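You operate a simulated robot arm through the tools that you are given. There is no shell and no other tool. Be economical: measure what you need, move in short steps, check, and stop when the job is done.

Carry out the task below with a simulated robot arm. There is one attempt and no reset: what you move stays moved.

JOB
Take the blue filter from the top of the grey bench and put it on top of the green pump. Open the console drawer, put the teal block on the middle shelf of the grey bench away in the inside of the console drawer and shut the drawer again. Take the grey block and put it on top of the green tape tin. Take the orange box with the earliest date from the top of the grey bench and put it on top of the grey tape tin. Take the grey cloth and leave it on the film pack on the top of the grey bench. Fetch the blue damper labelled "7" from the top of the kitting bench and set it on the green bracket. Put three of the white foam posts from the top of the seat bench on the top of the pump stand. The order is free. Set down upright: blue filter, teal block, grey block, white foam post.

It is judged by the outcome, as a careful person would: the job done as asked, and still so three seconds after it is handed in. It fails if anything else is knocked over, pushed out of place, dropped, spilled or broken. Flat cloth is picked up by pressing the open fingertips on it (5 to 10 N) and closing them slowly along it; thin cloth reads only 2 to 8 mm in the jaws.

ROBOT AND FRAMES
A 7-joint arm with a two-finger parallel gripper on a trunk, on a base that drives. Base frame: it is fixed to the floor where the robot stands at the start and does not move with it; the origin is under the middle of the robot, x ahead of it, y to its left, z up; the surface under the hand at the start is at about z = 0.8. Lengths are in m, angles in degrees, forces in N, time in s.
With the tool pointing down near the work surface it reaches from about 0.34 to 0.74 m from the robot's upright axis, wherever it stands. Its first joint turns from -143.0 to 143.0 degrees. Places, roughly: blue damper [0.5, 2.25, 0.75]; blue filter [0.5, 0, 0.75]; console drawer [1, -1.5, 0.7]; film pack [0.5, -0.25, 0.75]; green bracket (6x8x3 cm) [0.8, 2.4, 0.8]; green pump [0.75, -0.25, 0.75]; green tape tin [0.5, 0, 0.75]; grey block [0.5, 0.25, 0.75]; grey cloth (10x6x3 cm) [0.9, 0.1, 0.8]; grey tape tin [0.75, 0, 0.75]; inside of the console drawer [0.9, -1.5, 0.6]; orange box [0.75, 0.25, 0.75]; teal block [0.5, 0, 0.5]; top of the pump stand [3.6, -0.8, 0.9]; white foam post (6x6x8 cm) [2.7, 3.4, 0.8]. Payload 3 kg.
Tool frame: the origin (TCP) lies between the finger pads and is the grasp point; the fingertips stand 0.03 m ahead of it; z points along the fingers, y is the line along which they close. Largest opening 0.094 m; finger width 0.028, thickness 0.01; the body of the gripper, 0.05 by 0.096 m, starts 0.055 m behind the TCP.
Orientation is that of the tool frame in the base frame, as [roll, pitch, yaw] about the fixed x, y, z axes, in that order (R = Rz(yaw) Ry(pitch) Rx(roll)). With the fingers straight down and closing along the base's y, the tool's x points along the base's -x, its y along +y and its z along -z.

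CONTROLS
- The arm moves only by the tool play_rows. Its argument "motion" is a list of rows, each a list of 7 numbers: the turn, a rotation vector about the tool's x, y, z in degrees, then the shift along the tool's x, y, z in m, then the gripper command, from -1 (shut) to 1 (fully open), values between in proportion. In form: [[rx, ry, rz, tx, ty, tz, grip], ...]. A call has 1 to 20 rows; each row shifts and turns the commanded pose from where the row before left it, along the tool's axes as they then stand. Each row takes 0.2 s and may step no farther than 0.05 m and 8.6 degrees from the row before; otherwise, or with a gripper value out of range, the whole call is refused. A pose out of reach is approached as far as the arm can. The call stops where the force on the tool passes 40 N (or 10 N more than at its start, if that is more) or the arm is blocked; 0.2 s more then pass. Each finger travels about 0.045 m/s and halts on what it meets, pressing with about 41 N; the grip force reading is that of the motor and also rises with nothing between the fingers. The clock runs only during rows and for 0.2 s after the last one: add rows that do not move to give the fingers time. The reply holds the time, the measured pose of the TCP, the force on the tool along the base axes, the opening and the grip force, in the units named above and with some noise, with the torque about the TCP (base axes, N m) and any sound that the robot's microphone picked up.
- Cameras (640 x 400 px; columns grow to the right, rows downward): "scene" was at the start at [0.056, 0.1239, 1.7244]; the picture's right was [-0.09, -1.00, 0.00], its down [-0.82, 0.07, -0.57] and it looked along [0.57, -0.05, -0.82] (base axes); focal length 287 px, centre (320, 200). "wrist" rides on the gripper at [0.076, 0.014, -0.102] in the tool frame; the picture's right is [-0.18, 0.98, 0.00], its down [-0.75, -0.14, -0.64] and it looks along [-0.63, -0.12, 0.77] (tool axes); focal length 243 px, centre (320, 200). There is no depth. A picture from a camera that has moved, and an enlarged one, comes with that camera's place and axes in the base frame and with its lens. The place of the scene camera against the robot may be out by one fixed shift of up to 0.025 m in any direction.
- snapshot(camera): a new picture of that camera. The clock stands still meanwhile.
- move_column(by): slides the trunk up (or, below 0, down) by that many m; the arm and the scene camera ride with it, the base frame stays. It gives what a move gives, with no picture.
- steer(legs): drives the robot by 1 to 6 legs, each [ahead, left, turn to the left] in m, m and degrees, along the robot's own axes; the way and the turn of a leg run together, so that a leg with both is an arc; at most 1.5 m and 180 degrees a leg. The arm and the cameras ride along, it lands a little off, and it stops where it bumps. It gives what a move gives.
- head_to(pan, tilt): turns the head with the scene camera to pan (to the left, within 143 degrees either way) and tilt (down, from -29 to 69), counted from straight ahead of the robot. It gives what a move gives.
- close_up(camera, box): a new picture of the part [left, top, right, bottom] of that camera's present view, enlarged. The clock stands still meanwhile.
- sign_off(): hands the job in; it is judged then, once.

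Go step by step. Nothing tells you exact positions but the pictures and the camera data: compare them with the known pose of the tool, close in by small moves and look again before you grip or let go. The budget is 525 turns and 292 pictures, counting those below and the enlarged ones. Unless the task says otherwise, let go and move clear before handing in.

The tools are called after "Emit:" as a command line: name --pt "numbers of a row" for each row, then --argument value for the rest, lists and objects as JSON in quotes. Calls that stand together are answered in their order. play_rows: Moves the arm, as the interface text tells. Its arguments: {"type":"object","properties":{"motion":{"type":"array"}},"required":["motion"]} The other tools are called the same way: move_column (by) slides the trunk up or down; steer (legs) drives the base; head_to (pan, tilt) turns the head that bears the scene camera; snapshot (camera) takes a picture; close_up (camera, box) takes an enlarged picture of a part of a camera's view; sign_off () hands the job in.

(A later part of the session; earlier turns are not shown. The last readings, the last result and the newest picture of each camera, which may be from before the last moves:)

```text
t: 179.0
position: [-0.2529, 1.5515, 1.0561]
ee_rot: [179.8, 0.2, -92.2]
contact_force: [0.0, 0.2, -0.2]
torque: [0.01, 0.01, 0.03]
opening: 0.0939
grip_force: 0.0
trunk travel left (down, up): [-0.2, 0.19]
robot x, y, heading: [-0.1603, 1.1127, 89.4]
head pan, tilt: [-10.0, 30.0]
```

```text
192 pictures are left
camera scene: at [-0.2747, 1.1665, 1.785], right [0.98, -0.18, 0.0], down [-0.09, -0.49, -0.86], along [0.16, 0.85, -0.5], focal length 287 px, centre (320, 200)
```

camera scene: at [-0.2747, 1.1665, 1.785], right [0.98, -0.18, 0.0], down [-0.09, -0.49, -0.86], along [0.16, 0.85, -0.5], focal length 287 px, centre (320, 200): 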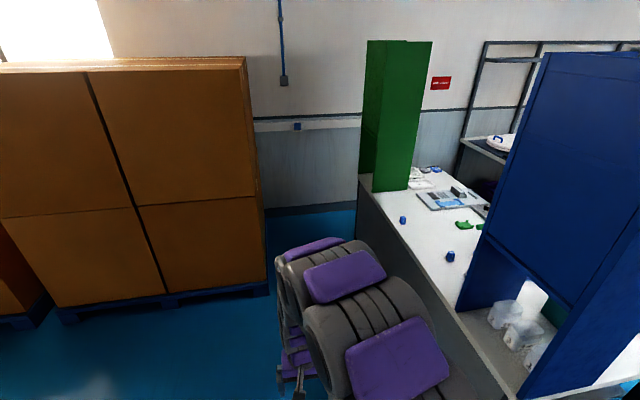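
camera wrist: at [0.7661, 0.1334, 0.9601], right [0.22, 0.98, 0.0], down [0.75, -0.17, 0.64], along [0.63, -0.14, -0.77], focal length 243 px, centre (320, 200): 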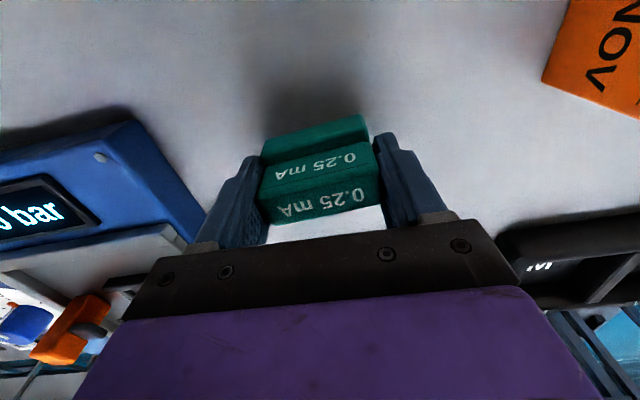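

The kitting bench is open on this side; blue dampers and the green bracket are visible. Zooming in.

Emit:
close_up --camera "scene" --box '[360, 150, 520, 280]'

Emit:
steer --legs '[[1.05, -0.02, 0.5]]'

Emit:
head_to --pan -85 --tilt 45

Emit:
snapshot --camera "scene"

```text
3.08 times, centred on (440, 215) of scene
camera zoom: at [-0.2747, 1.1665, 1.785], right [0.98, -0.18, 0.0], down [-0.09, -0.49, -0.86], along [0.16, 0.85, -0.5], focal length 883 px, centre (-49, 154)
```

zoom: 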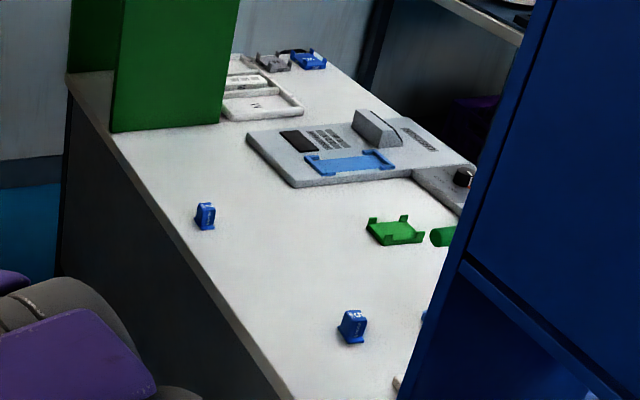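

```text
t: 184.3
position: [-0.2282, 2.5857, 1.055]
ee_rot: [179.7, 0.1, -92.2]
contact_force: [-0.6, 0.9, -1.0]
torque: [0.01, -0.01, -0.01]
opening: 0.094
grip_force: 0.0
trunk travel left (down, up): [-0.2, 0.19]
robot x, y, heading: [-0.1353, 2.1493, 89.7]
head pan, tilt: [-10.0, 30.0]
```

```text
t: 185.8
position: [-0.2278, 2.585, 1.056]
ee_rot: [179.8, 0.2, -92.0]
contact_force: [0.4, 0.1, 0.8]
torque: [0.0, -0.02, -0.01]
opening: 0.094
grip_force: 0.1
trunk travel left (down, up): [-0.2, 0.19]
robot x, y, heading: [-0.1332, 2.1482, 89.7]
head pan, tilt: [-85.0, 45.0]
```

```text
190 pictures are left
camera scene: at [-0.1838, 2.1188, 1.7627], right [0.08, -1.0, 0.0], down [-0.7, -0.06, -0.71], along [0.71, 0.06, -0.71], focal length 287 px, centre (320, 200)
```

scene: 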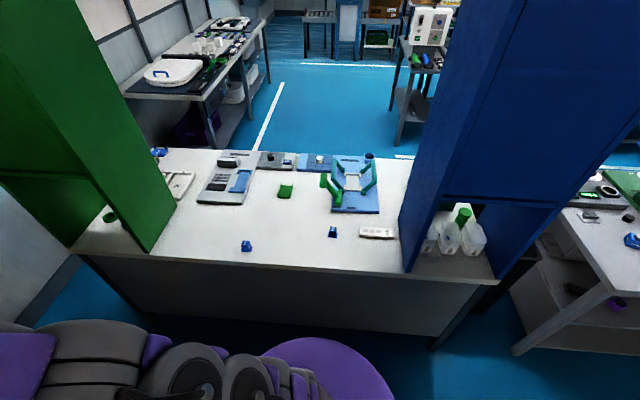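

Emit:
close_up --camera "scene" --box '[220, 170, 360, 260]'

Emit:
close_up --camera "scene" --box '[130, 135, 410, 225]'

```text
4.44 times, centred on (290, 215) of scene
camera zoom: at [-0.1838, 2.1188, 1.7627], right [0.08, -1.0, 0.0], down [-0.7, -0.06, -0.71], along [0.71, 0.06, -0.71], focal length 1276 px, centre (453, 133)
```

zoom: 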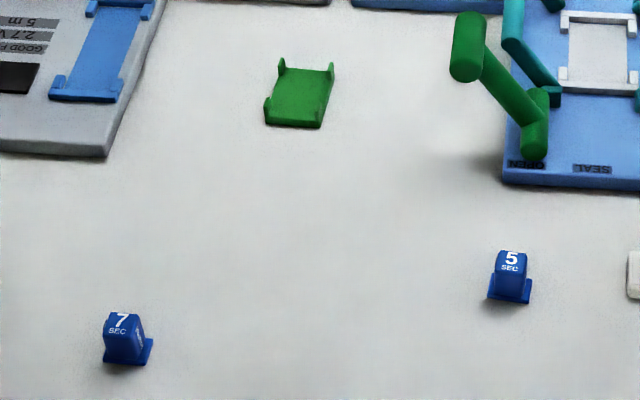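

```text
2.29 times, centred on (270, 180) of scene
camera zoom: at [-0.1838, 2.1188, 1.7627], right [0.08, -1.0, 0.0], down [-0.7, -0.06, -0.71], along [0.71, 0.06, -0.71], focal length 656 px, centre (434, 246)
```

zoom: 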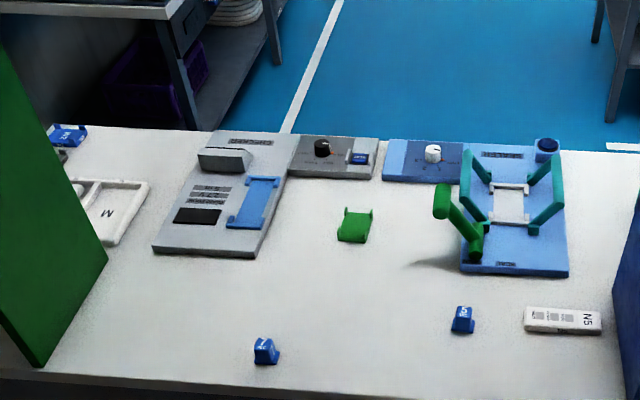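

Damper "7" is at ≈[0.46,2.45] and the bracket ≈[0.795,2.35]. Turning to face the bench.

Emit:
steer --legs '[[0, 0, -89.7], [0.08, 0.2, 0]]'

Emit:
head_to --pan 0 --tilt 55

Emit:
snapshot --camera "wrist"

Emit:
snapshot --camera "scene"

```text
t: 191.3
position: [0.3906, 2.4298, 1.0551]
ee_rot: [179.7, 0.2, 177.1]
contact_force: [0.7, 0.2, 0.2]
torque: [0.04, -0.01, 0.01]
opening: 0.0939
grip_force: 0.0
trunk travel left (down, up): [-0.2, 0.19]
robot x, y, heading: [-0.0467, 2.3413, -1.1]
head pan, tilt: [-85.0, 45.0]
```

```text
t: 192.9
position: [0.3892, 2.4304, 1.0549]
ee_rot: [179.8, 0.3, 177.0]
contact_force: [-0.3, -0.1, -0.8]
torque: [0.02, -0.02, 0.01]
opening: 0.0942
grip_force: 0.1
trunk travel left (down, up): [-0.2, 0.19]
robot x, y, heading: [-0.0478, 2.3444, -1.0]
head pan, tilt: [0.0, 55.0]
```

```text
187 pictures are left
camera wrist: at [0.314, 2.4486, 1.1579], right [0.24, 0.97, 0.01], down [0.74, -0.18, 0.64], along [0.63, -0.15, -0.76], focal length 243 px, centre (320, 200)
```

wrist: 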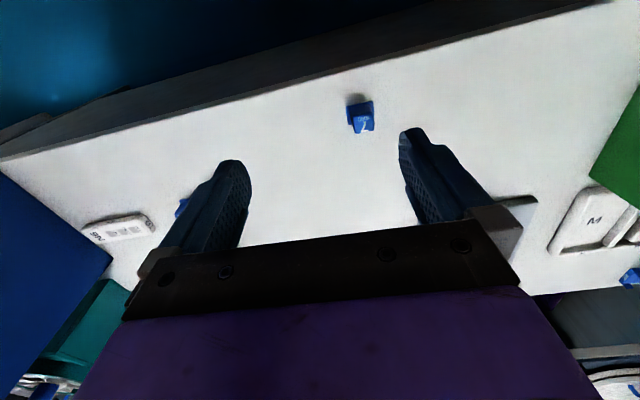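

```text
186 pictures are left
camera scene: at [0.0096, 2.4754, 1.749], right [-0.02, -1.0, 0.0], down [-0.82, 0.02, -0.57], along [0.57, -0.01, -0.82], focal length 287 px, centre (320, 200)
```

scene: 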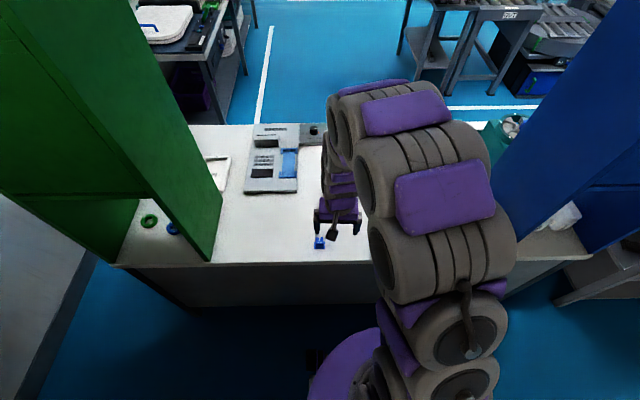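

Emit:
close_up --camera "wrist" --box '[320, 80, 400, 150]'

```text
5.71 times, centred on (360, 115) of wrist
camera zoom: at [0.314, 2.4486, 1.1579], right [0.24, 0.97, 0.01], down [0.74, -0.18, 0.64], along [0.63, -0.15, -0.76], focal length 1386 px, centre (91, 686)
```

zoom: 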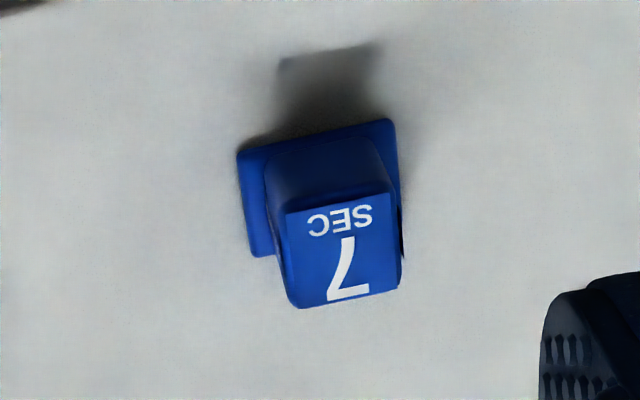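

Emit:
play_rows --pt "0 0 0 -0.033 0.0245 0.02 1" --pt "0 0 0 -0.033 0.0245 0.02 1" --pt "0 0 0 0 0 0.045 1" --pt "0 0 0 0 0 0.045 1" --pt "0 0 0 0 0 0 1"

Emit:
snapshot --camera "wrist"

```text
t: 194.1
position: [0.4596, 2.4742, 0.9249]
ee_rot: [179.8, 0.3, 177.0]
contact_force: [0.1, 0.4, 0.6]
torque: [0.0, 0.02, 0.0]
opening: 0.0941
grip_force: 0.0
trunk travel left (down, up): [-0.2, 0.19]
robot x, y, heading: [-0.0508, 2.3467, -0.6]
head pan, tilt: [0.0, 55.0]
```

```text
184 pictures are left
camera wrist: at [0.3833, 2.4927, 1.0272], right [0.24, 0.97, 0.01], down [0.74, -0.18, 0.65], along [0.63, -0.15, -0.76], focal length 243 px, centre (320, 200)
```

wrist: 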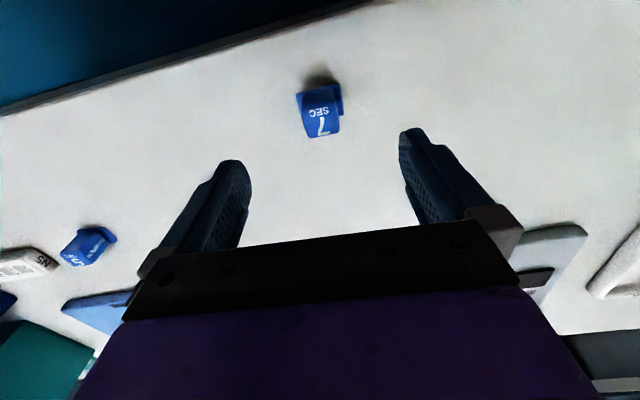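

Emit:
play_rows --pt "0 0 0 0.002 0.002 0.03 1" --pt "0 0 0 0 0 0.03 1" --pt "0 0 0 0 0 0.02 1" --pt "0 0 0 0 0 0.006 1" --pt "0 0 0 0 0 0 1"

Emit:
snapshot --camera "wrist"

```text
t: 195.3
position: [0.4559, 2.4811, 0.8385]
ee_rot: [179.7, 0.2, 177.1]
contact_force: [0.2, 0.2, 0.4]
torque: [0.01, 0.03, -0.03]
opening: 0.0941
grip_force: 0.0
trunk travel left (down, up): [-0.2, 0.19]
robot x, y, heading: [-0.0498, 2.3453, -1.1]
head pan, tilt: [0.0, 55.0]
```

```text
183 pictures are left
camera wrist: at [0.3798, 2.4989, 0.9407], right [0.24, 0.97, 0.01], down [0.74, -0.18, 0.65], along [0.63, -0.15, -0.76], focal length 243 px, centre (320, 200)
```

wrist: 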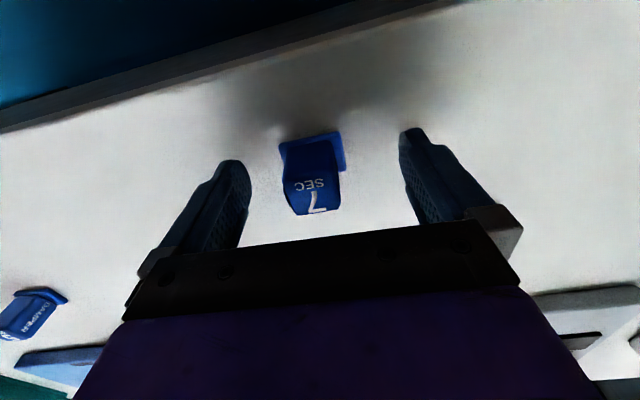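

Emit:
play_rows --pt "0 0 0 0 -0.005 0.003 1" --pt "0 0 0 0 0 0 0.5" --pt "0 0 0 0 0 0 0.1" --pt "0 0 0 0 0 0 -0.2" --pt "0 0 0 0 0 0 -0.5" --pt "0 0 0 0 0 0 -0.8" --pt "0 0 0 0 0 0 -0.8"

Emit:
snapshot --camera "wrist"

```text
t: 196.9
position: [0.4553, 2.475, 0.8356]
ee_rot: [179.7, 0.3, 177.0]
contact_force: [0.3, -0.9, 2.7]
torque: [0.02, -0.04, 0.02]
opening: 0.0314
grip_force: 41.0
trunk travel left (down, up): [-0.2, 0.19]
robot x, y, heading: [-0.0534, 2.3398, -1.0]
head pan, tilt: [0.0, 55.0]
```

```text
182 pictures are left
camera wrist: at [0.3791, 2.4933, 0.9379], right [0.24, 0.97, 0.01], down [0.74, -0.18, 0.65], along [0.63, -0.15, -0.76], focal length 243 px, centre (320, 200)
```

wrist: 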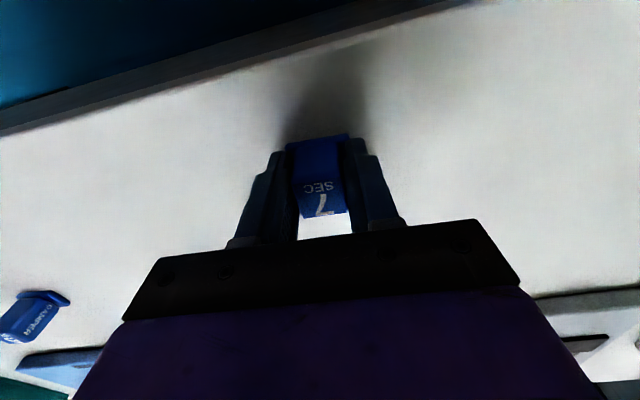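

Gripped. Lifting, driving 0.13 m forward and moving past the bracket to view it.

Emit:
play_rows --pt "0 0 0 0 0 -0.03 -0.8" --pt "0 0 0 0 0 -0.05 -0.8" --pt "0 0 0 0 0 -0.05 -0.8" --pt "0 0 0 0 0 -0.05 -0.8" --pt "0 0 0 0 0 0 -0.8"

Emit:
steer --legs '[[0.13, 0, 1.0]]'

Emit:
play_rows --pt "0 0 0 -0.042 -0.022 0 -0.8" --pt "0 0 0 -0.042 -0.022 0 -0.8" --pt "0 0 0 -0.042 -0.022 0 -0.8" --pt "0 0 0 -0.042 -0.022 0 -0.8" --pt "0 0 0 -0.042 -0.022 0 -0.8" --pt "0 0 0 0 0 0 -0.8"

Emit:
snapshot --camera "wrist"

```text
t: 198.1
position: [0.4538, 2.4697, 1.0158]
ee_rot: [179.8, 0.2, 176.9]
contact_force: [0.2, -0.5, -0.4]
torque: [0.02, -0.02, -0.01]
opening: 0.0313
grip_force: 40.9
trunk travel left (down, up): [-0.2, 0.19]
robot x, y, heading: [-0.0485, 2.3459, -1.2]
head pan, tilt: [0.0, 55.0]
```

```text
t: 199.4
position: [0.5872, 2.4776, 1.0157]
ee_rot: [179.7, 0.2, 178.0]
contact_force: [0.7, -0.3, 0.1]
torque: [0.05, 0.04, 0.0]
opening: 0.0313
grip_force: 40.8
trunk travel left (down, up): [-0.2, 0.19]
robot x, y, heading: [0.0863, 2.3379, -0.2]
head pan, tilt: [0.0, 55.0]
```

```text
t: 200.8
position: [0.7944, 2.3599, 1.0169]
ee_rot: [179.7, 0.4, 178.0]
contact_force: [-0.4, 0.2, -0.5]
torque: [-0.02, 0.05, 0.02]
opening: 0.0314
grip_force: 41.0
trunk travel left (down, up): [-0.2, 0.19]
robot x, y, heading: [0.0885, 2.3413, -0.0]
head pan, tilt: [0.0, 55.0]
```

```text
181 pictures are left
camera wrist: at [0.718, 2.3765, 1.1179], right [0.22, 0.98, 0.01], down [0.74, -0.17, 0.65], along [0.63, -0.14, -0.76], focal length 243 px, centre (320, 200)
```

wrist: 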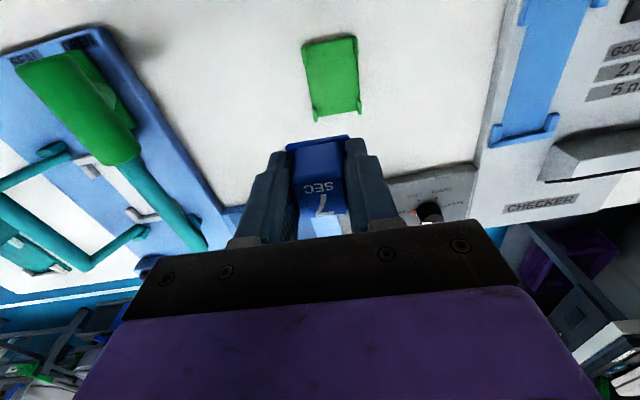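

Emit:
close_up --camera "wrist" --box '[270, 20, 400, 130]'

```text
3.64 times, centred on (335, 75) of wrist
camera zoom: at [0.718, 2.3765, 1.1179], right [0.22, 0.98, 0.01], down [0.74, -0.17, 0.65], along [0.63, -0.14, -0.76], focal length 882 px, centre (266, 654)
```

zoom: 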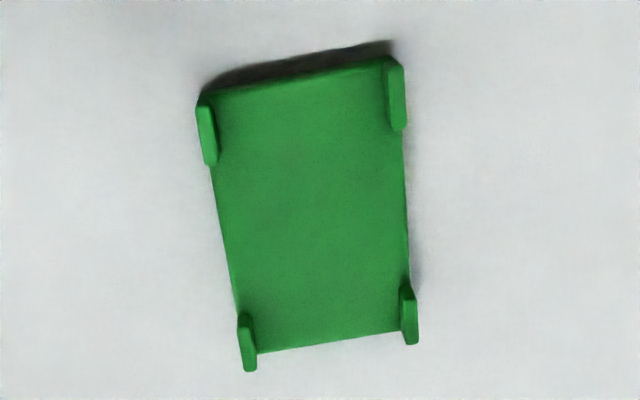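

Bracket centre ≈[0.797,2.3755]. Centering and lowering.

Emit:
play_rows --pt "0 0 0 -0.003 0.0155 0.03 -0.8" --pt "0 0 0 0 0 0.04 -0.8" --pt "0 0 0 0 0 0.04 -0.8" --pt "0 0 0 0 0 0.035 -0.8" --pt "0 0 0 0 0 0 -0.8"

Emit:
snapshot --camera "wrist"

```text
t: 202.0
position: [0.7948, 2.375, 0.8705]
ee_rot: [179.8, 0.5, 178.0]
contact_force: [0.4, 0.3, 0.5]
torque: [0.02, 0.02, 0.01]
opening: 0.0311
grip_force: 40.9
trunk travel left (down, up): [-0.2, 0.19]
robot x, y, heading: [0.0902, 2.3405, -0.3]
head pan, tilt: [0.0, 55.0]
```

```text
179 pictures are left
camera wrist: at [0.7188, 2.3915, 0.9718], right [0.22, 0.98, 0.01], down [0.74, -0.17, 0.65], along [0.63, -0.14, -0.76], focal length 243 px, centre (320, 200)
```

wrist: 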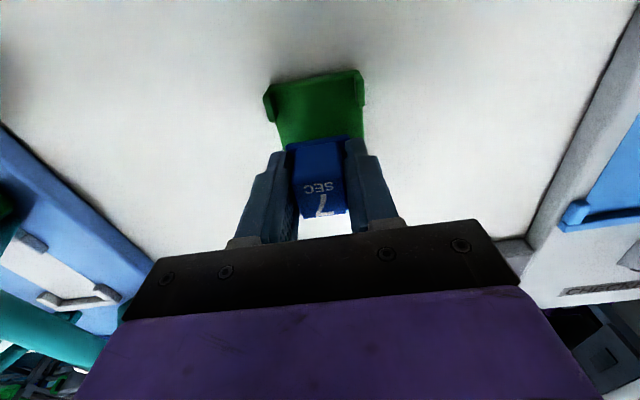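

Emit:
play_rows --pt "0 0 0 0 0 0.006 -0.8" --pt "0 0 0 0 0 0.006 -0.8" --pt "0 0 0 0 0 0.005 -0.8" --pt "0 0 0 0 0 0 -0.8"

Emit:
close_up --camera "wrist" --box '[230, 60, 410, 240]'

```text
t: 203.0
position: [0.7954, 2.3754, 0.8547]
ee_rot: [179.6, 0.3, 178.0]
contact_force: [0.1, 0.7, -0.8]
torque: [-0.02, -0.03, 0.01]
opening: 0.0314
grip_force: 41.1
trunk travel left (down, up): [-0.2, 0.19]
robot x, y, heading: [0.0866, 2.3462, -0.3]
head pan, tilt: [0.0, 55.0]
```

```text
2.22 times, centred on (320, 150) of wrist
camera zoom: at [0.7195, 2.3918, 0.9562], right [0.22, 0.98, 0.01], down [0.74, -0.17, 0.65], along [0.63, -0.14, -0.76], focal length 539 px, centre (320, 311)
```

zoom: 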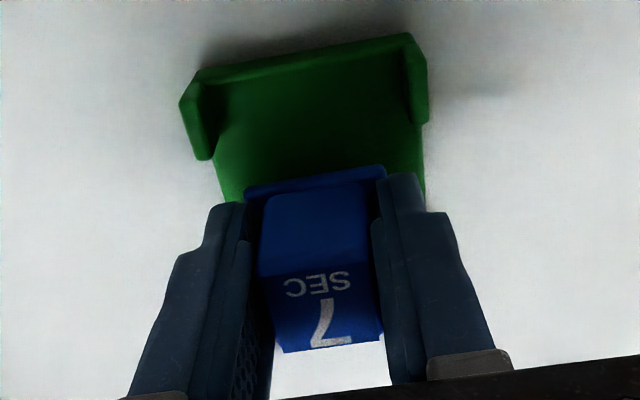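

Emit:
play_rows --pt "0 0 0 0.003 0 0.004 -0.8" --pt "0 0 0 0 0 0.004 -0.8" --pt "0 0 0 0 0 0 -0.8"

```text
t: 203.8
position: [0.7941, 2.3767, 0.8485]
ee_rot: [179.6, 0.3, 178.0]
contact_force: [0.6, -0.4, 8.6]
torque: [-0.09, -0.02, -0.02]
opening: 0.0311
grip_force: 40.8
trunk travel left (down, up): [-0.2, 0.19]
robot x, y, heading: [0.0903, 2.3413, -0.1]
head pan, tilt: [0.0, 55.0]
```

Contact. Opening partly, rising.

Emit:
play_rows --pt "0 0 0 0 0 0 -0.2" --pt "0 0 0 0 0 0 0.1" --pt "0 0 0 0 0 0 0.1" --pt "0 0 0 0 0 -0.02 0.1" --pt "0 0 0 0 0 -0.04 0.1" --pt "0 0 0 0 0 -0.05 0.1" --pt "0 0 0 0 0 -0.05 1" --pt "0 0 0 -0.02 0 0 1" --pt "0 0 0 0 0 0 1"

Emit:
snapshot --camera "wrist"

Emit:
close_up --camera "wrist" --box '[270, 20, 400, 130]'

```text
t: 205.8
position: [0.8066, 2.3708, 1.0091]
ee_rot: [179.7, 0.3, 178.0]
contact_force: [0.8, -0.3, -0.2]
torque: [0.0, 0.0, 0.05]
opening: 0.0942
grip_force: 0.0
trunk travel left (down, up): [-0.2, 0.19]
robot x, y, heading: [0.0851, 2.345, -0.1]
head pan, tilt: [0.0, 55.0]
```

```text
177 pictures are left
camera wrist: at [0.7323, 2.3878, 1.1112], right [0.22, 0.98, 0.01], down [0.74, -0.17, 0.65], along [0.63, -0.14, -0.76], focal length 243 px, centre (320, 200)
```

wrist: 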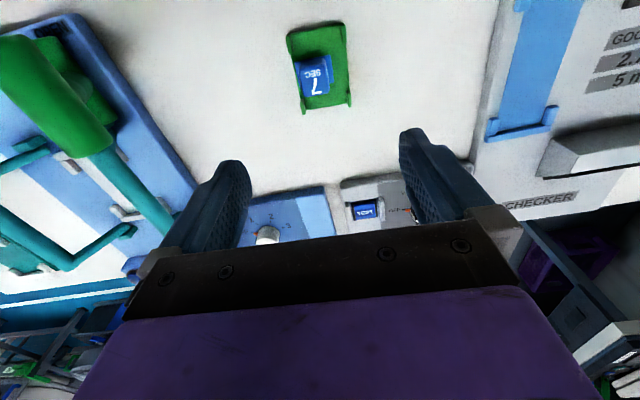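

```text
3.64 times, centred on (335, 75) of wrist
camera zoom: at [0.7323, 2.3878, 1.1112], right [0.22, 0.98, 0.01], down [0.74, -0.17, 0.65], along [0.63, -0.14, -0.76], focal length 882 px, centre (266, 654)
```

zoom: 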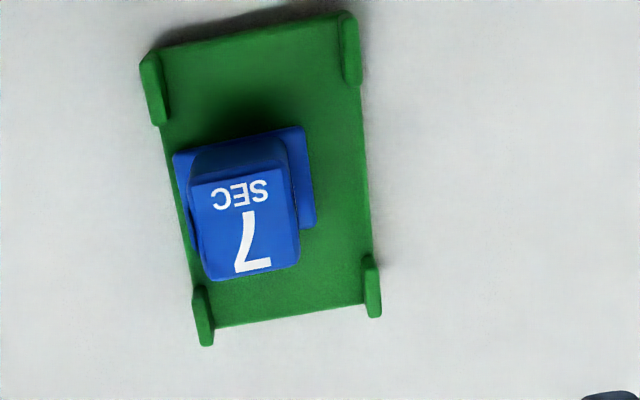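

The damper is on the bracket but ~7 mm off centre; I'll re-grip and centre it.

Emit:
play_rows --pt "0 0 0 0.0127 0.0036 0.03 0.1" --pt "0 0 0 0 0 0.04 0.1" --pt "0 0 0 0 0 0.04 0.1" --pt "0 0 0 0 0 0.035 0.1" --pt "0 0 0 0 0 0.012 0.1" --pt "0 0 0 0 0 0 0.1" --pt "0 0 0 0 0 0 -0.3" --pt "0 0 0 0 0 0 -0.8" --pt "0 0 0 0 0 0 -0.8"

Emit:
play_rows --pt "0 0 0 0 0 -0.006 -0.8" --pt "0 0 0 0 0.0075 0 -0.8" --pt "0 0 0 0 0 0 -0.8"

Emit:
close_up --camera "wrist" --box '[230, 60, 410, 240]'

```text
t: 207.8
position: [0.7994, 2.3782, 0.8516]
ee_rot: [179.7, 0.3, 178.1]
contact_force: [-0.3, -0.7, 0.4]
torque: [0.0, 0.03, -0.03]
opening: 0.0312
grip_force: 41.0
trunk travel left (down, up): [-0.2, 0.19]
robot x, y, heading: [0.086, 2.3388, -0.1]
head pan, tilt: [0.0, 55.0]
```

```text
t: 208.6
position: [0.8013, 2.3878, 0.8556]
ee_rot: [179.7, 0.3, 178.0]
contact_force: [-1.1, 0.1, -0.2]
torque: [-0.01, -0.02, 0.04]
opening: 0.0313
grip_force: 40.8
trunk travel left (down, up): [-0.2, 0.19]
robot x, y, heading: [0.0875, 2.3414, -0.2]
head pan, tilt: [0.0, 55.0]
```

```text
2.22 times, centred on (320, 150) of wrist
camera zoom: at [0.7242, 2.4042, 0.9585], right [0.22, 0.98, 0.01], down [0.74, -0.17, 0.65], along [0.63, -0.14, -0.76], focal length 539 px, centre (320, 311)
```

zoom: 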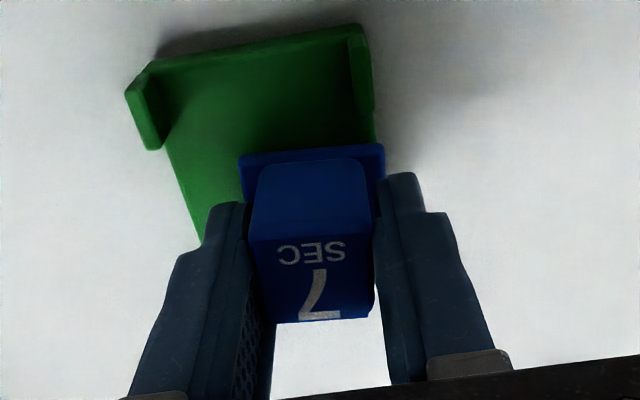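

Emit:
play_rows --pt "0 0 0 0.003 -0.004 0 -0.8" --pt "0 0 0 0 0 0.004 -0.8" --pt "0 0 0 0 0 0.003 -0.8" --pt "0 0 0 0 0 0 -0.8"

Emit:
close_up --camera "wrist" --box '[230, 60, 410, 240]'

```text
t: 209.6
position: [0.7963, 2.3821, 0.8505]
ee_rot: [179.7, 0.4, 178.1]
contact_force: [2.7, 0.6, 10.6]
torque: [-0.16, 0.06, 0.03]
opening: 0.0311
grip_force: 40.8
trunk travel left (down, up): [-0.2, 0.19]
robot x, y, heading: [0.0852, 2.3417, -0.1]
head pan, tilt: [0.0, 55.0]
```

```text
2.22 times, centred on (320, 150) of wrist
camera zoom: at [0.7201, 2.3993, 0.952], right [0.22, 0.98, 0.01], down [0.74, -0.17, 0.65], along [0.63, -0.14, -0.76], focal length 539 px, centre (320, 311)
```

zoom: 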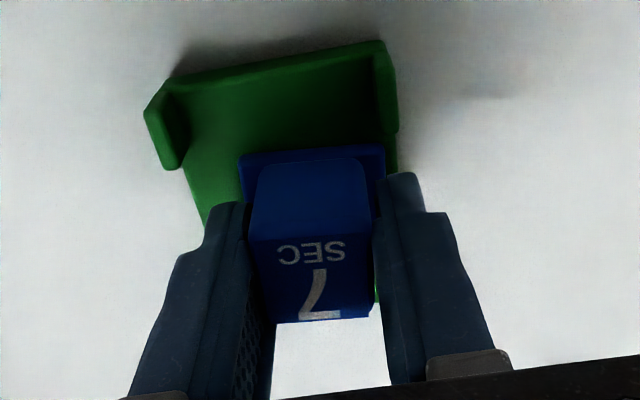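

I'll shift back 5 mm (lifted slightly), set down, and release slowly to see if the release itself shifts it.

Emit:
play_rows --pt "0 0 0 0 0 -0.005 -0.8" --pt "0 0 0 0.002 -0.005 0 -0.8" --pt "0 0 0 0 0 0.004 -0.8" --pt "0 0 0 0 0 0 -0.8" --pt "0 0 0 0 0 0 -0.25" --pt "0 0 0 0 0 0 -0.2" --pt "0 0 0 0 0 0 -0.15"

Emit:
close_up --camera "wrist" --box '[230, 60, 410, 240]'

```text
t: 211.2
position: [0.7934, 2.3769, 0.8502]
ee_rot: [179.7, 0.3, 178.1]
contact_force: [0.5, 0.4, 0.7]
torque: [0.0, -0.02, -0.02]
opening: 0.0396
grip_force: 0.0
trunk travel left (down, up): [-0.2, 0.19]
robot x, y, heading: [0.0864, 2.3397, -0.2]
head pan, tilt: [0.0, 55.0]
```

```text
2.22 times, centred on (320, 150) of wrist
camera zoom: at [0.718, 2.3935, 0.9518], right [0.22, 0.98, 0.01], down [0.74, -0.17, 0.65], along [0.63, -0.14, -0.76], focal length 539 px, centre (320, 311)
```

zoom: 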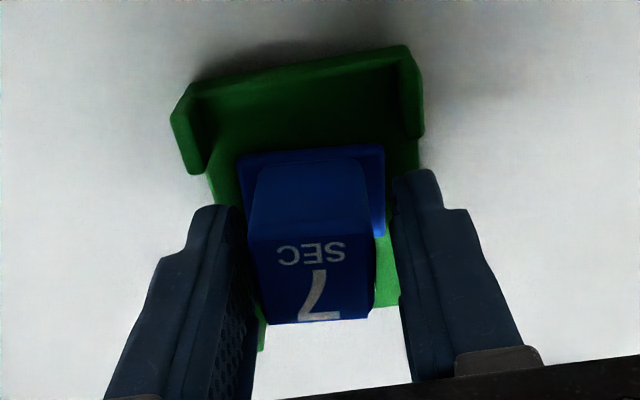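

Emit:
play_rows --pt "0 0 0 0 0 0 -0.05" --pt "0 0 0 0 0 0 0.05" --pt "0 0 0 0 0 0 0.05" --pt "0 0 0 0 0 -0.01 0.05" --pt "0 0 0 0 0 -0.03 0.05" --pt "0 0 0 0 0 -0.05 0.05" --pt "0 0 0 0 0 -0.05 0.05" --pt "0 0 0 -0.02 0 -0.02 0.05" --pt "0 0 0 0 0 0 1"

Emit:
close_up --camera "wrist" --box '[270, 20, 400, 130]'

```text
t: 213.2
position: [0.8134, 2.3736, 1.0107]
ee_rot: [179.7, 0.3, 178.0]
contact_force: [-0.3, -1.1, -0.1]
torque: [0.02, 0.0, -0.02]
opening: 0.0841
grip_force: 0.0
trunk travel left (down, up): [-0.2, 0.19]
robot x, y, heading: [0.0886, 2.3477, -0.1]
head pan, tilt: [0.0, 55.0]
```

```text
3.64 times, centred on (335, 75) of wrist
camera zoom: at [0.7371, 2.3908, 1.1123], right [0.22, 0.98, 0.01], down [0.74, -0.17, 0.65], along [0.63, -0.14, -0.76], focal length 882 px, centre (266, 654)
```

zoom: 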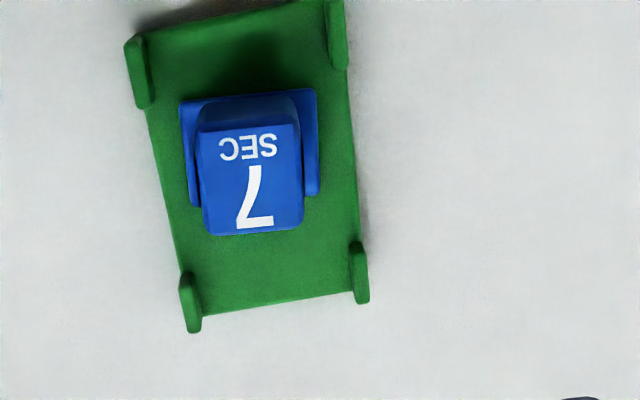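

Damper is centred on the bracket. Retracting and driving around the end of the kitting bench toward the aisle.

Emit:
play_rows --pt "0 0 0 0.045 0 -0.01 1" --pt "0 0 0 0.045 0 -0.01 1" --pt "0 0 0 0.045 0 -0.01 1" --pt "0 0 0 0.045 0 -0.01 1" --pt "0 0 0 0.045 0 0 1" --pt "0 0 0 0.045 0 0 1" --pt "0 0 0 0.03 0 0 1" --pt "0 0 0 0 0 0 1"

Emit:
steer --legs '[[-0.14, -0.05, 0], [0, 0, 90]]'

Emit:
head_to --pan -30 --tilt 30

Emit:
snapshot --camera "scene"

```text
t: 215.0
position: [0.513, 2.3874, 1.0517]
ee_rot: [179.7, 0.2, 178.1]
contact_force: [-0.7, -0.1, -0.9]
torque: [0.01, 0.04, -0.01]
opening: 0.0941
grip_force: 0.0
trunk travel left (down, up): [-0.2, 0.19]
robot x, y, heading: [0.0877, 2.3402, -0.3]
head pan, tilt: [0.0, 55.0]
```

```text
t: 220.2
position: [-0.1006, 2.7168, 1.0528]
ee_rot: [179.6, 0.3, -91.6]
contact_force: [0.2, 0.1, -1.0]
torque: [0.03, -0.02, 0.01]
opening: 0.0939
grip_force: 0.0
trunk travel left (down, up): [-0.2, 0.19]
robot x, y, heading: [-0.0551, 2.2907, 90.5]
head pan, tilt: [0.0, 55.0]
```

```text
t: 221.2
position: [-0.1037, 2.7163, 1.0525]
ee_rot: [179.7, 0.4, -91.5]
contact_force: [-0.3, 0.3, 0.2]
torque: [0.02, -0.04, -0.01]
opening: 0.0938
grip_force: 0.1
trunk travel left (down, up): [-0.2, 0.19]
robot x, y, heading: [-0.0509, 2.2936, 90.2]
head pan, tilt: [-30.0, 30.0]
```

```text
171 pictures are left
camera scene: at [-0.1419, 2.3338, 1.7851], right [0.87, -0.49, 0.0], down [-0.25, -0.44, -0.86], along [0.43, 0.75, -0.5], focal length 287 px, centre (320, 200)
```

scene: 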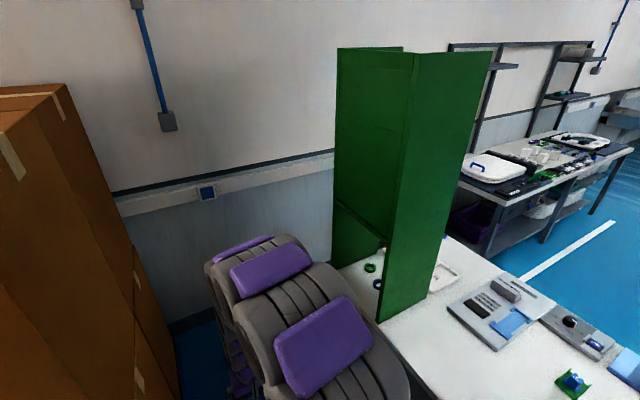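

I need to choose a safe passage. Looking at both possible gaps more carefully.

Emit:
head_to --pan -130 --tilt 30

Emit:
snapshot --camera "scene"

Emit:
head_to --pan 10 --tilt 50

Emit:
snapshot --camera "scene"

```text
t: 222.9
position: [-0.1041, 2.7163, 1.053]
ee_rot: [179.7, 0.4, -91.6]
contact_force: [-0.1, 0.2, -0.1]
torque: [0.04, -0.01, 0.03]
opening: 0.0939
grip_force: 0.0
trunk travel left (down, up): [-0.2, 0.19]
robot x, y, heading: [-0.0528, 2.2945, 90.4]
head pan, tilt: [-130.0, 30.0]
```

```text
170 pictures are left
camera scene: at [-0.1165, 2.1973, 1.7854], right [-0.64, -0.77, 0.0], down [-0.38, 0.32, -0.87], along [0.67, -0.55, -0.5], focal length 287 px, centre (320, 200)
```

scene: 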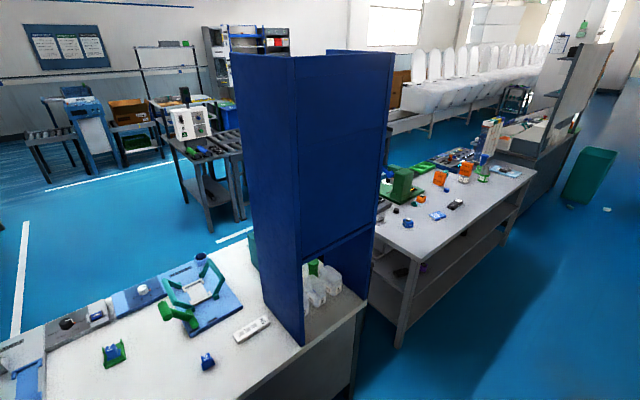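

```text
t: 225.2
position: [-0.102, 2.7155, 1.053]
ee_rot: [179.8, 0.4, -91.6]
contact_force: [-0.8, -0.2, 0.7]
torque: [0.05, 0.05, 0.03]
opening: 0.0939
grip_force: 0.0
trunk travel left (down, up): [-0.2, 0.19]
robot x, y, heading: [-0.0534, 2.2955, 90.4]
head pan, tilt: [10.0, 50.0]
```

```text
169 pictures are left
camera scene: at [-0.2001, 2.3309, 1.7556], right [0.98, 0.18, 0.0], down [0.14, -0.76, -0.64], along [-0.11, 0.63, -0.77], focal length 287 px, centre (320, 200)
```

scene: 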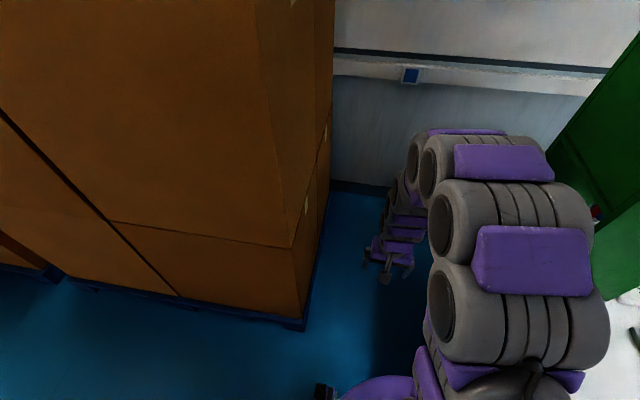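

Emit:
head_to --pan 60 --tilt 69

Emit:
snapshot --camera "scene"

Emit:
head_to --pan 140 --tilt 69

Emit:
snapshot --camera "scene"

```text
t: 226.3
position: [-0.103, 2.7167, 1.0508]
ee_rot: [179.7, 0.3, -91.7]
contact_force: [0.2, -0.5, 0.0]
torque: [0.01, 0.02, 0.01]
opening: 0.0941
grip_force: 0.0
trunk travel left (down, up): [-0.2, 0.19]
robot x, y, heading: [-0.0564, 2.2968, 90.4]
head pan, tilt: [60.0, 68.8]
```

```text
168 pictures are left
camera scene: at [-0.235, 2.2828, 1.7337], right [0.5, 0.87, 0.0], down [0.81, -0.46, -0.36], along [-0.31, 0.18, -0.93], focal length 287 px, centre (320, 200)
```

scene: 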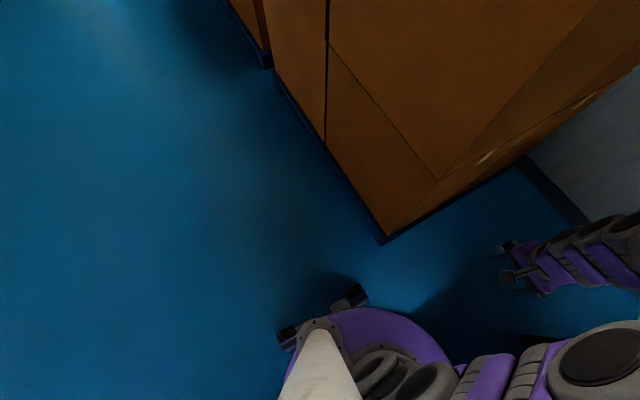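

```text
t: 227.9
position: [-0.1029, 2.7159, 1.0534]
ee_rot: [179.8, 0.3, -91.5]
contact_force: [-0.1, 0.1, -1.0]
torque: [0.0, 0.05, -0.01]
opening: 0.0938
grip_force: 0.0
trunk travel left (down, up): [-0.2, 0.19]
robot x, y, heading: [-0.055, 2.2923, 90.3]
head pan, tilt: [140.0, 68.8]
```

```text
167 pictures are left
camera scene: at [-0.2221, 2.212, 1.7338], right [-0.77, 0.64, 0.0], down [0.6, 0.72, -0.36], along [-0.23, -0.28, -0.93], focal length 287 px, centre (320, 200)
```

scene: 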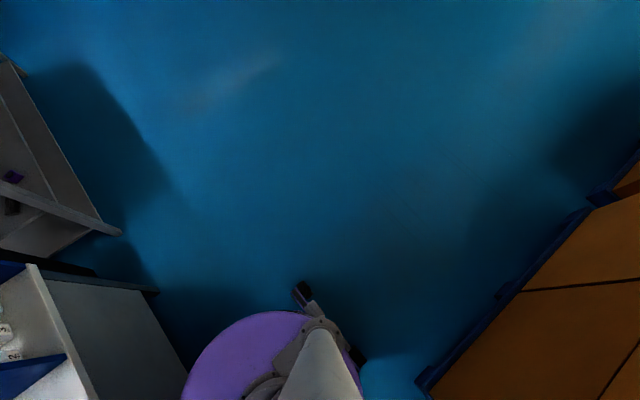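

The base is small (corner radius ≈0.26 m), so the left corridor works. Retracting the arm a bit more and driving to the corner.

Emit:
play_rows --pt "0 0 0 0.03 0 0 1" --pt "0 0 0 0.03 0 0 1" --pt "0 0 0 0 0 0 1"

Emit:
steer --legs '[[0.55, -0.06, -0.4], [0.53, 0, 0]]'

Emit:
head_to --pan -60 --tilt 45

Emit:
snapshot --camera "scene"

```text
t: 228.7
position: [-0.103, 2.6567, 1.0507]
ee_rot: [179.7, 0.3, -91.6]
contact_force: [1.2, -0.6, 0.0]
torque: [-0.01, 0.0, 0.01]
opening: 0.0943
grip_force: 0.0
trunk travel left (down, up): [-0.2, 0.19]
robot x, y, heading: [-0.0555, 2.2902, 90.2]
head pan, tilt: [140.0, 68.8]
```

```text
t: 234.7
position: [-0.0471, 3.7632, 1.0502]
ee_rot: [179.7, 0.2, -91.5]
contact_force: [-0.8, -0.1, 0.0]
torque: [-0.01, -0.01, -0.02]
opening: 0.094
grip_force: 0.1
trunk travel left (down, up): [-0.2, 0.19]
robot x, y, heading: [-0.0004, 3.3986, 90.3]
head pan, tilt: [140.0, 68.8]
```

```text
t: 237.6
position: [-0.0483, 3.7614, 1.051]
ee_rot: [179.8, 0.4, -91.6]
contact_force: [0.8, 0.2, 0.5]
torque: [-0.02, 0.0, -0.01]
opening: 0.0942
grip_force: 0.1
trunk travel left (down, up): [-0.2, 0.19]
robot x, y, heading: [-0.0006, 3.4, 90.4]
head pan, tilt: [-60.0, 45.0]
```

```text
166 pictures are left
camera scene: at [-0.0607, 3.4025, 1.7626], right [0.5, -0.86, 0.0], down [-0.61, -0.36, -0.71], along [0.61, 0.36, -0.71], focal length 287 px, centre (320, 200)
```

scene: 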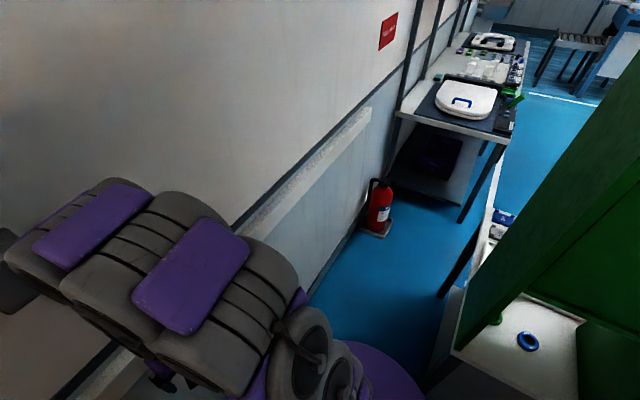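

There is a fire extinguisher near [1.42,3.73]; I'll turn to +x and pass below it.

Emit:
steer --legs '[[0, 0, -90.3], [0, 0.1, 0]]'

Emit:
head_to --pan 0 --tilt 45

Emit:
snapshot --camera "scene"

```text
t: 242.7
position: [0.3714, 3.4866, 1.0508]
ee_rot: [177.7, 0.3, 175.6]
contact_force: [0.6, 0.7, -0.7]
torque: [-0.09, 0.03, 0.0]
opening: 0.0942
grip_force: 0.0
trunk travel left (down, up): [-0.2, 0.19]
robot x, y, heading: [0.005, 3.488, -2.2]
head pan, tilt: [-60.0, 45.0]
```

```text
t: 244.0
position: [0.3709, 3.5389, 1.0492]
ee_rot: [-179.5, 0.4, 175.9]
contact_force: [0.2, -0.1, 0.4]
torque: [-0.03, -0.01, -0.01]
opening: 0.0941
grip_force: 0.1
trunk travel left (down, up): [-0.2, 0.19]
robot x, y, heading: [0.0078, 3.4928, -2.3]
head pan, tilt: [0.0, 45.0]
```

```text
165 pictures are left
camera scene: at [0.0759, 3.6604, 1.7589], right [-0.04, -1.0, 0.02], down [-0.71, 0.01, -0.71], along [0.7, -0.04, -0.71], focal length 287 px, centre (320, 200)
```

scene: 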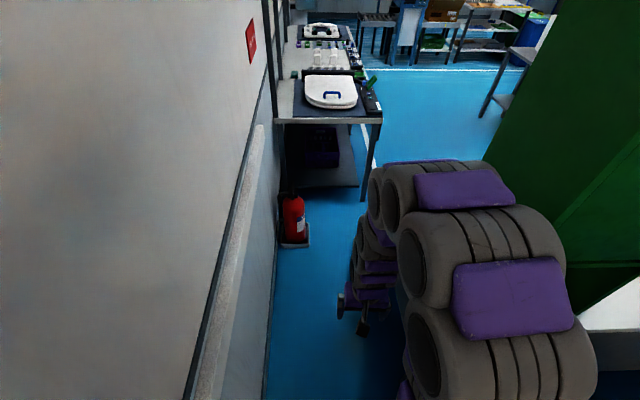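

The arm's elbow seems close to the green cabinet; I'll shift left a little and straighten.

Emit:
steer --legs '[[0, 0.06, 2.3]]'

Emit:
head_to --pan -35 --tilt 40

Emit:
snapshot --camera "scene"

```text
t: 244.9
position: [0.3635, 3.5624, 1.0554]
ee_rot: [178.0, 0.9, 178.0]
contact_force: [0.6, -0.3, 0.2]
torque: [0.0, 0.02, -0.03]
opening: 0.0938
grip_force: 0.0
trunk travel left (down, up): [-0.2, 0.19]
robot x, y, heading: [0.0069, 3.5406, 0.1]
head pan, tilt: [0.0, 45.0]
```

```text
t: 245.9
position: [0.3701, 3.5147, 1.0545]
ee_rot: [176.0, 0.5, 177.6]
contact_force: [1.6, 0.9, 0.2]
torque: [-0.03, 0.04, 0.01]
opening: 0.0939
grip_force: 0.0
trunk travel left (down, up): [-0.2, 0.19]
robot x, y, heading: [0.0084, 3.5298, -0.0]
head pan, tilt: [-35.0, 40.0]
```

```text
164 pictures are left
camera scene: at [0.0613, 3.5597, 1.7716], right [-0.57, -0.82, -0.02], down [-0.53, 0.39, -0.75], along [0.63, -0.42, -0.66], focal length 287 px, centre (320, 200)
```

scene: 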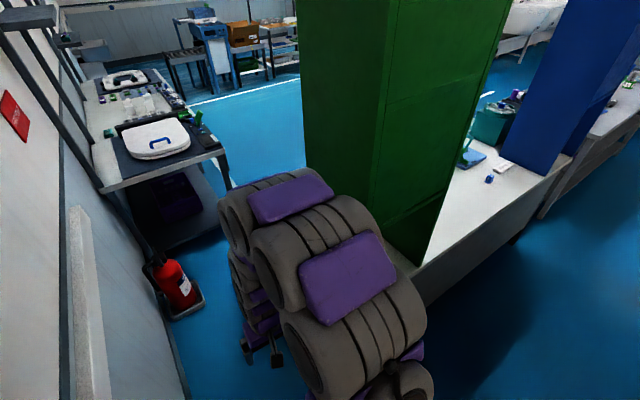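

The readings suggest the robot is swaying slightly. Waiting still for a moment to see.

Emit:
play_rows --pt "0 0 0 0 0 0 1" --pt "0 0 0 0 0 0 1" --pt "0 0 0 0 0 0 1" --pt "0 0 0 0 0 0 1" --pt "0 0 0 0 0 0 1"

Emit:
play_rows --pt "0 0 0 0 0 0 1" --pt "0 0 0 0 0 0 1"

```text
t: 247.3
position: [0.3664, 3.5821, 1.055]
ee_rot: [178.6, 0.8, 178.4]
contact_force: [0.1, 0.2, -0.7]
torque: [0.01, -0.01, 0.04]
opening: 0.094
grip_force: 0.0
trunk travel left (down, up): [-0.2, 0.19]
robot x, y, heading: [0.0064, 3.5494, 0.0]
head pan, tilt: [-35.0, 40.0]
stopped in row 5: the arm was blocked; the commanded pose is now the measured one
```

```text
t: 247.9
position: [0.3662, 3.5958, 1.0553]
ee_rot: [179.1, 0.9, 178.7]
contact_force: [0.5, 1.0, 0.4]
torque: [-0.05, 0.04, 0.03]
opening: 0.0942
grip_force: 0.1
trunk travel left (down, up): [-0.2, 0.19]
robot x, y, heading: [0.004, 3.5526, 0.2]
head pan, tilt: [-35.0, 40.0]
```

Emit:
steer --legs '[[0.3, 0, 0]]'

Emit:
snapshot --camera "scene"

```text
t: 249.9
position: [0.6562, 3.5653, 1.0546]
ee_rot: [177.8, 0.7, 178.2]
contact_force: [-0.1, 0.1, 0.1]
torque: [-0.01, -0.02, -0.01]
opening: 0.0942
grip_force: 0.2
trunk travel left (down, up): [-0.2, 0.19]
robot x, y, heading: [0.2976, 3.5446, -0.1]
head pan, tilt: [-35.0, 40.0]
```

```text
163 pictures are left
camera scene: at [0.3493, 3.6304, 1.7698], right [-0.57, -0.82, 0.0], down [-0.53, 0.37, -0.77], along [0.63, -0.44, -0.64], focal length 287 px, centre (320, 200)
```

scene: 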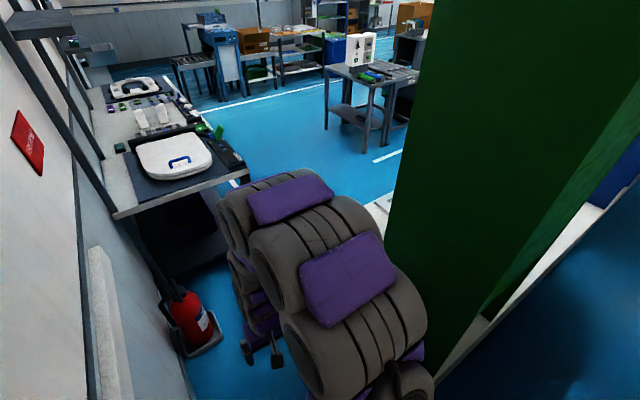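

Emit:
steer --legs '[[0.65, 0.0, 0]]'

Emit:
head_to --pan 30 --tilt 55

Emit:
snapshot --camera "scene"

Emit:
head_to --pan -60 --tilt 55

Emit:
snapshot --camera "scene"

```text
t: 253.5
position: [1.2904, 3.5494, 1.0562]
ee_rot: [177.4, 0.7, 177.6]
contact_force: [-0.5, -1.3, 0.1]
torque: [0.01, 0.01, 0.01]
opening: 0.0943
grip_force: 0.0
trunk travel left (down, up): [-0.2, 0.19]
robot x, y, heading: [0.9304, 3.5412, -0.3]
head pan, tilt: [-35.0, 40.0]
```

```text
t: 254.8
position: [1.2908, 3.5578, 1.0547]
ee_rot: [177.8, 0.8, 177.5]
contact_force: [-0.2, -0.7, -0.5]
torque: [0.0, -0.01, -0.01]
opening: 0.0939
grip_force: 0.0
trunk travel left (down, up): [-0.2, 0.19]
robot x, y, heading: [0.9317, 3.5468, -0.1]
head pan, tilt: [30.0, 55.0]
```

```text
162 pictures are left
camera scene: at [0.9767, 3.7142, 1.7488], right [0.49, -0.87, 0.0], down [-0.71, -0.41, -0.57], along [0.5, 0.28, -0.82], focal length 287 px, centre (320, 200)
```

scene: 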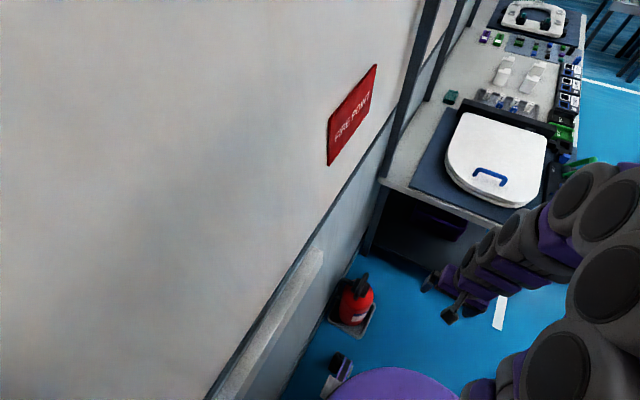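

```text
t: 256.5
position: [1.2895, 3.5573, 1.0567]
ee_rot: [177.8, 0.9, 177.6]
contact_force: [-0.3, 0.6, -0.3]
torque: [0.04, 0.02, 0.02]
opening: 0.0943
grip_force: 0.2
trunk travel left (down, up): [-0.2, 0.19]
robot x, y, heading: [0.9307, 3.5461, -0.3]
head pan, tilt: [-60.0, 55.0]
```

```text
161 pictures are left
camera scene: at [0.9495, 3.6122, 1.7492], right [-0.87, -0.49, 0.0], down [-0.41, 0.71, -0.57], along [0.28, -0.5, -0.82], focal length 287 px, centre (320, 200)
```

scene: 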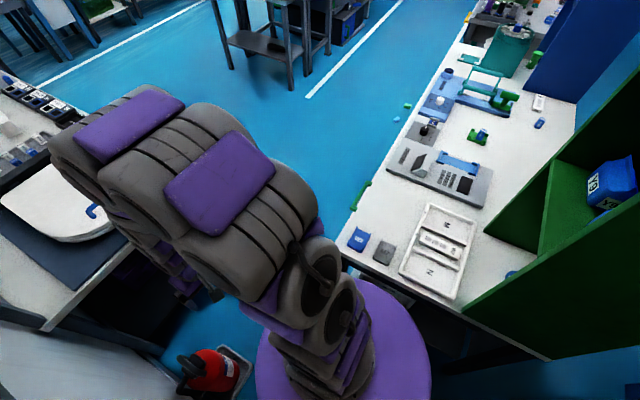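

Path is clear: sliding diagonally past the extinguisher.

Emit:
steer --legs '[[0.25, -0.11, 0], [0.2, -0.08, 0], [0.1, -0.45, 0]]'

Emit:
head_to --pan 10 --tilt 40

Emit:
snapshot --camera "scene"

```text
t: 258.3
position: [1.4275, 3.5164, 1.0548]
ee_rot: [-179.8, 1.1, -176.6]
contact_force: [-0.3, -0.3, -0.3]
torque: [0.05, 0.04, -0.02]
opening: 0.0939
grip_force: 0.0
trunk travel left (down, up): [-0.2, 0.19]
robot x, y, heading: [1.0739, 3.4251, 5.2]
head pan, tilt: [-60.0, 55.0]
stopped in leg 1: the robot was blocked; the commanded pose is now the measured one
```

```text
t: 259.7
position: [1.4279, 3.5118, 1.0557]
ee_rot: [-179.9, 1.2, -176.7]
contact_force: [0.1, 0.5, 0.5]
torque: [0.0, 0.05, 0.01]
opening: 0.0939
grip_force: 0.2
trunk travel left (down, up): [-0.2, 0.19]
robot x, y, heading: [1.077, 3.4217, 5.1]
head pan, tilt: [10.0, 40.0]
```

```text
160 pictures are left
camera scene: at [1.1289, 3.555, 1.7726], right [0.26, -0.96, -0.01], down [-0.62, -0.16, -0.77], along [0.74, 0.21, -0.64], focal length 287 px, centre (320, 200)
```

scene: 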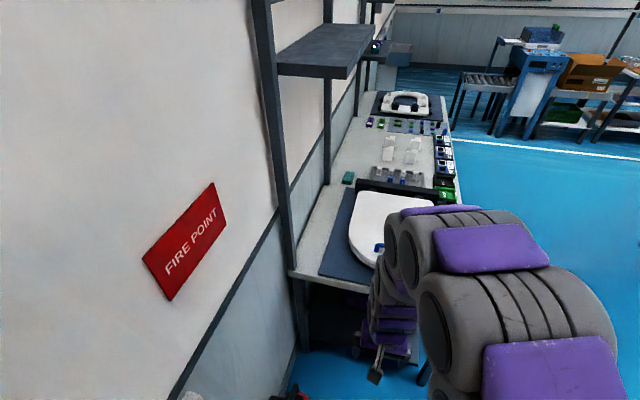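

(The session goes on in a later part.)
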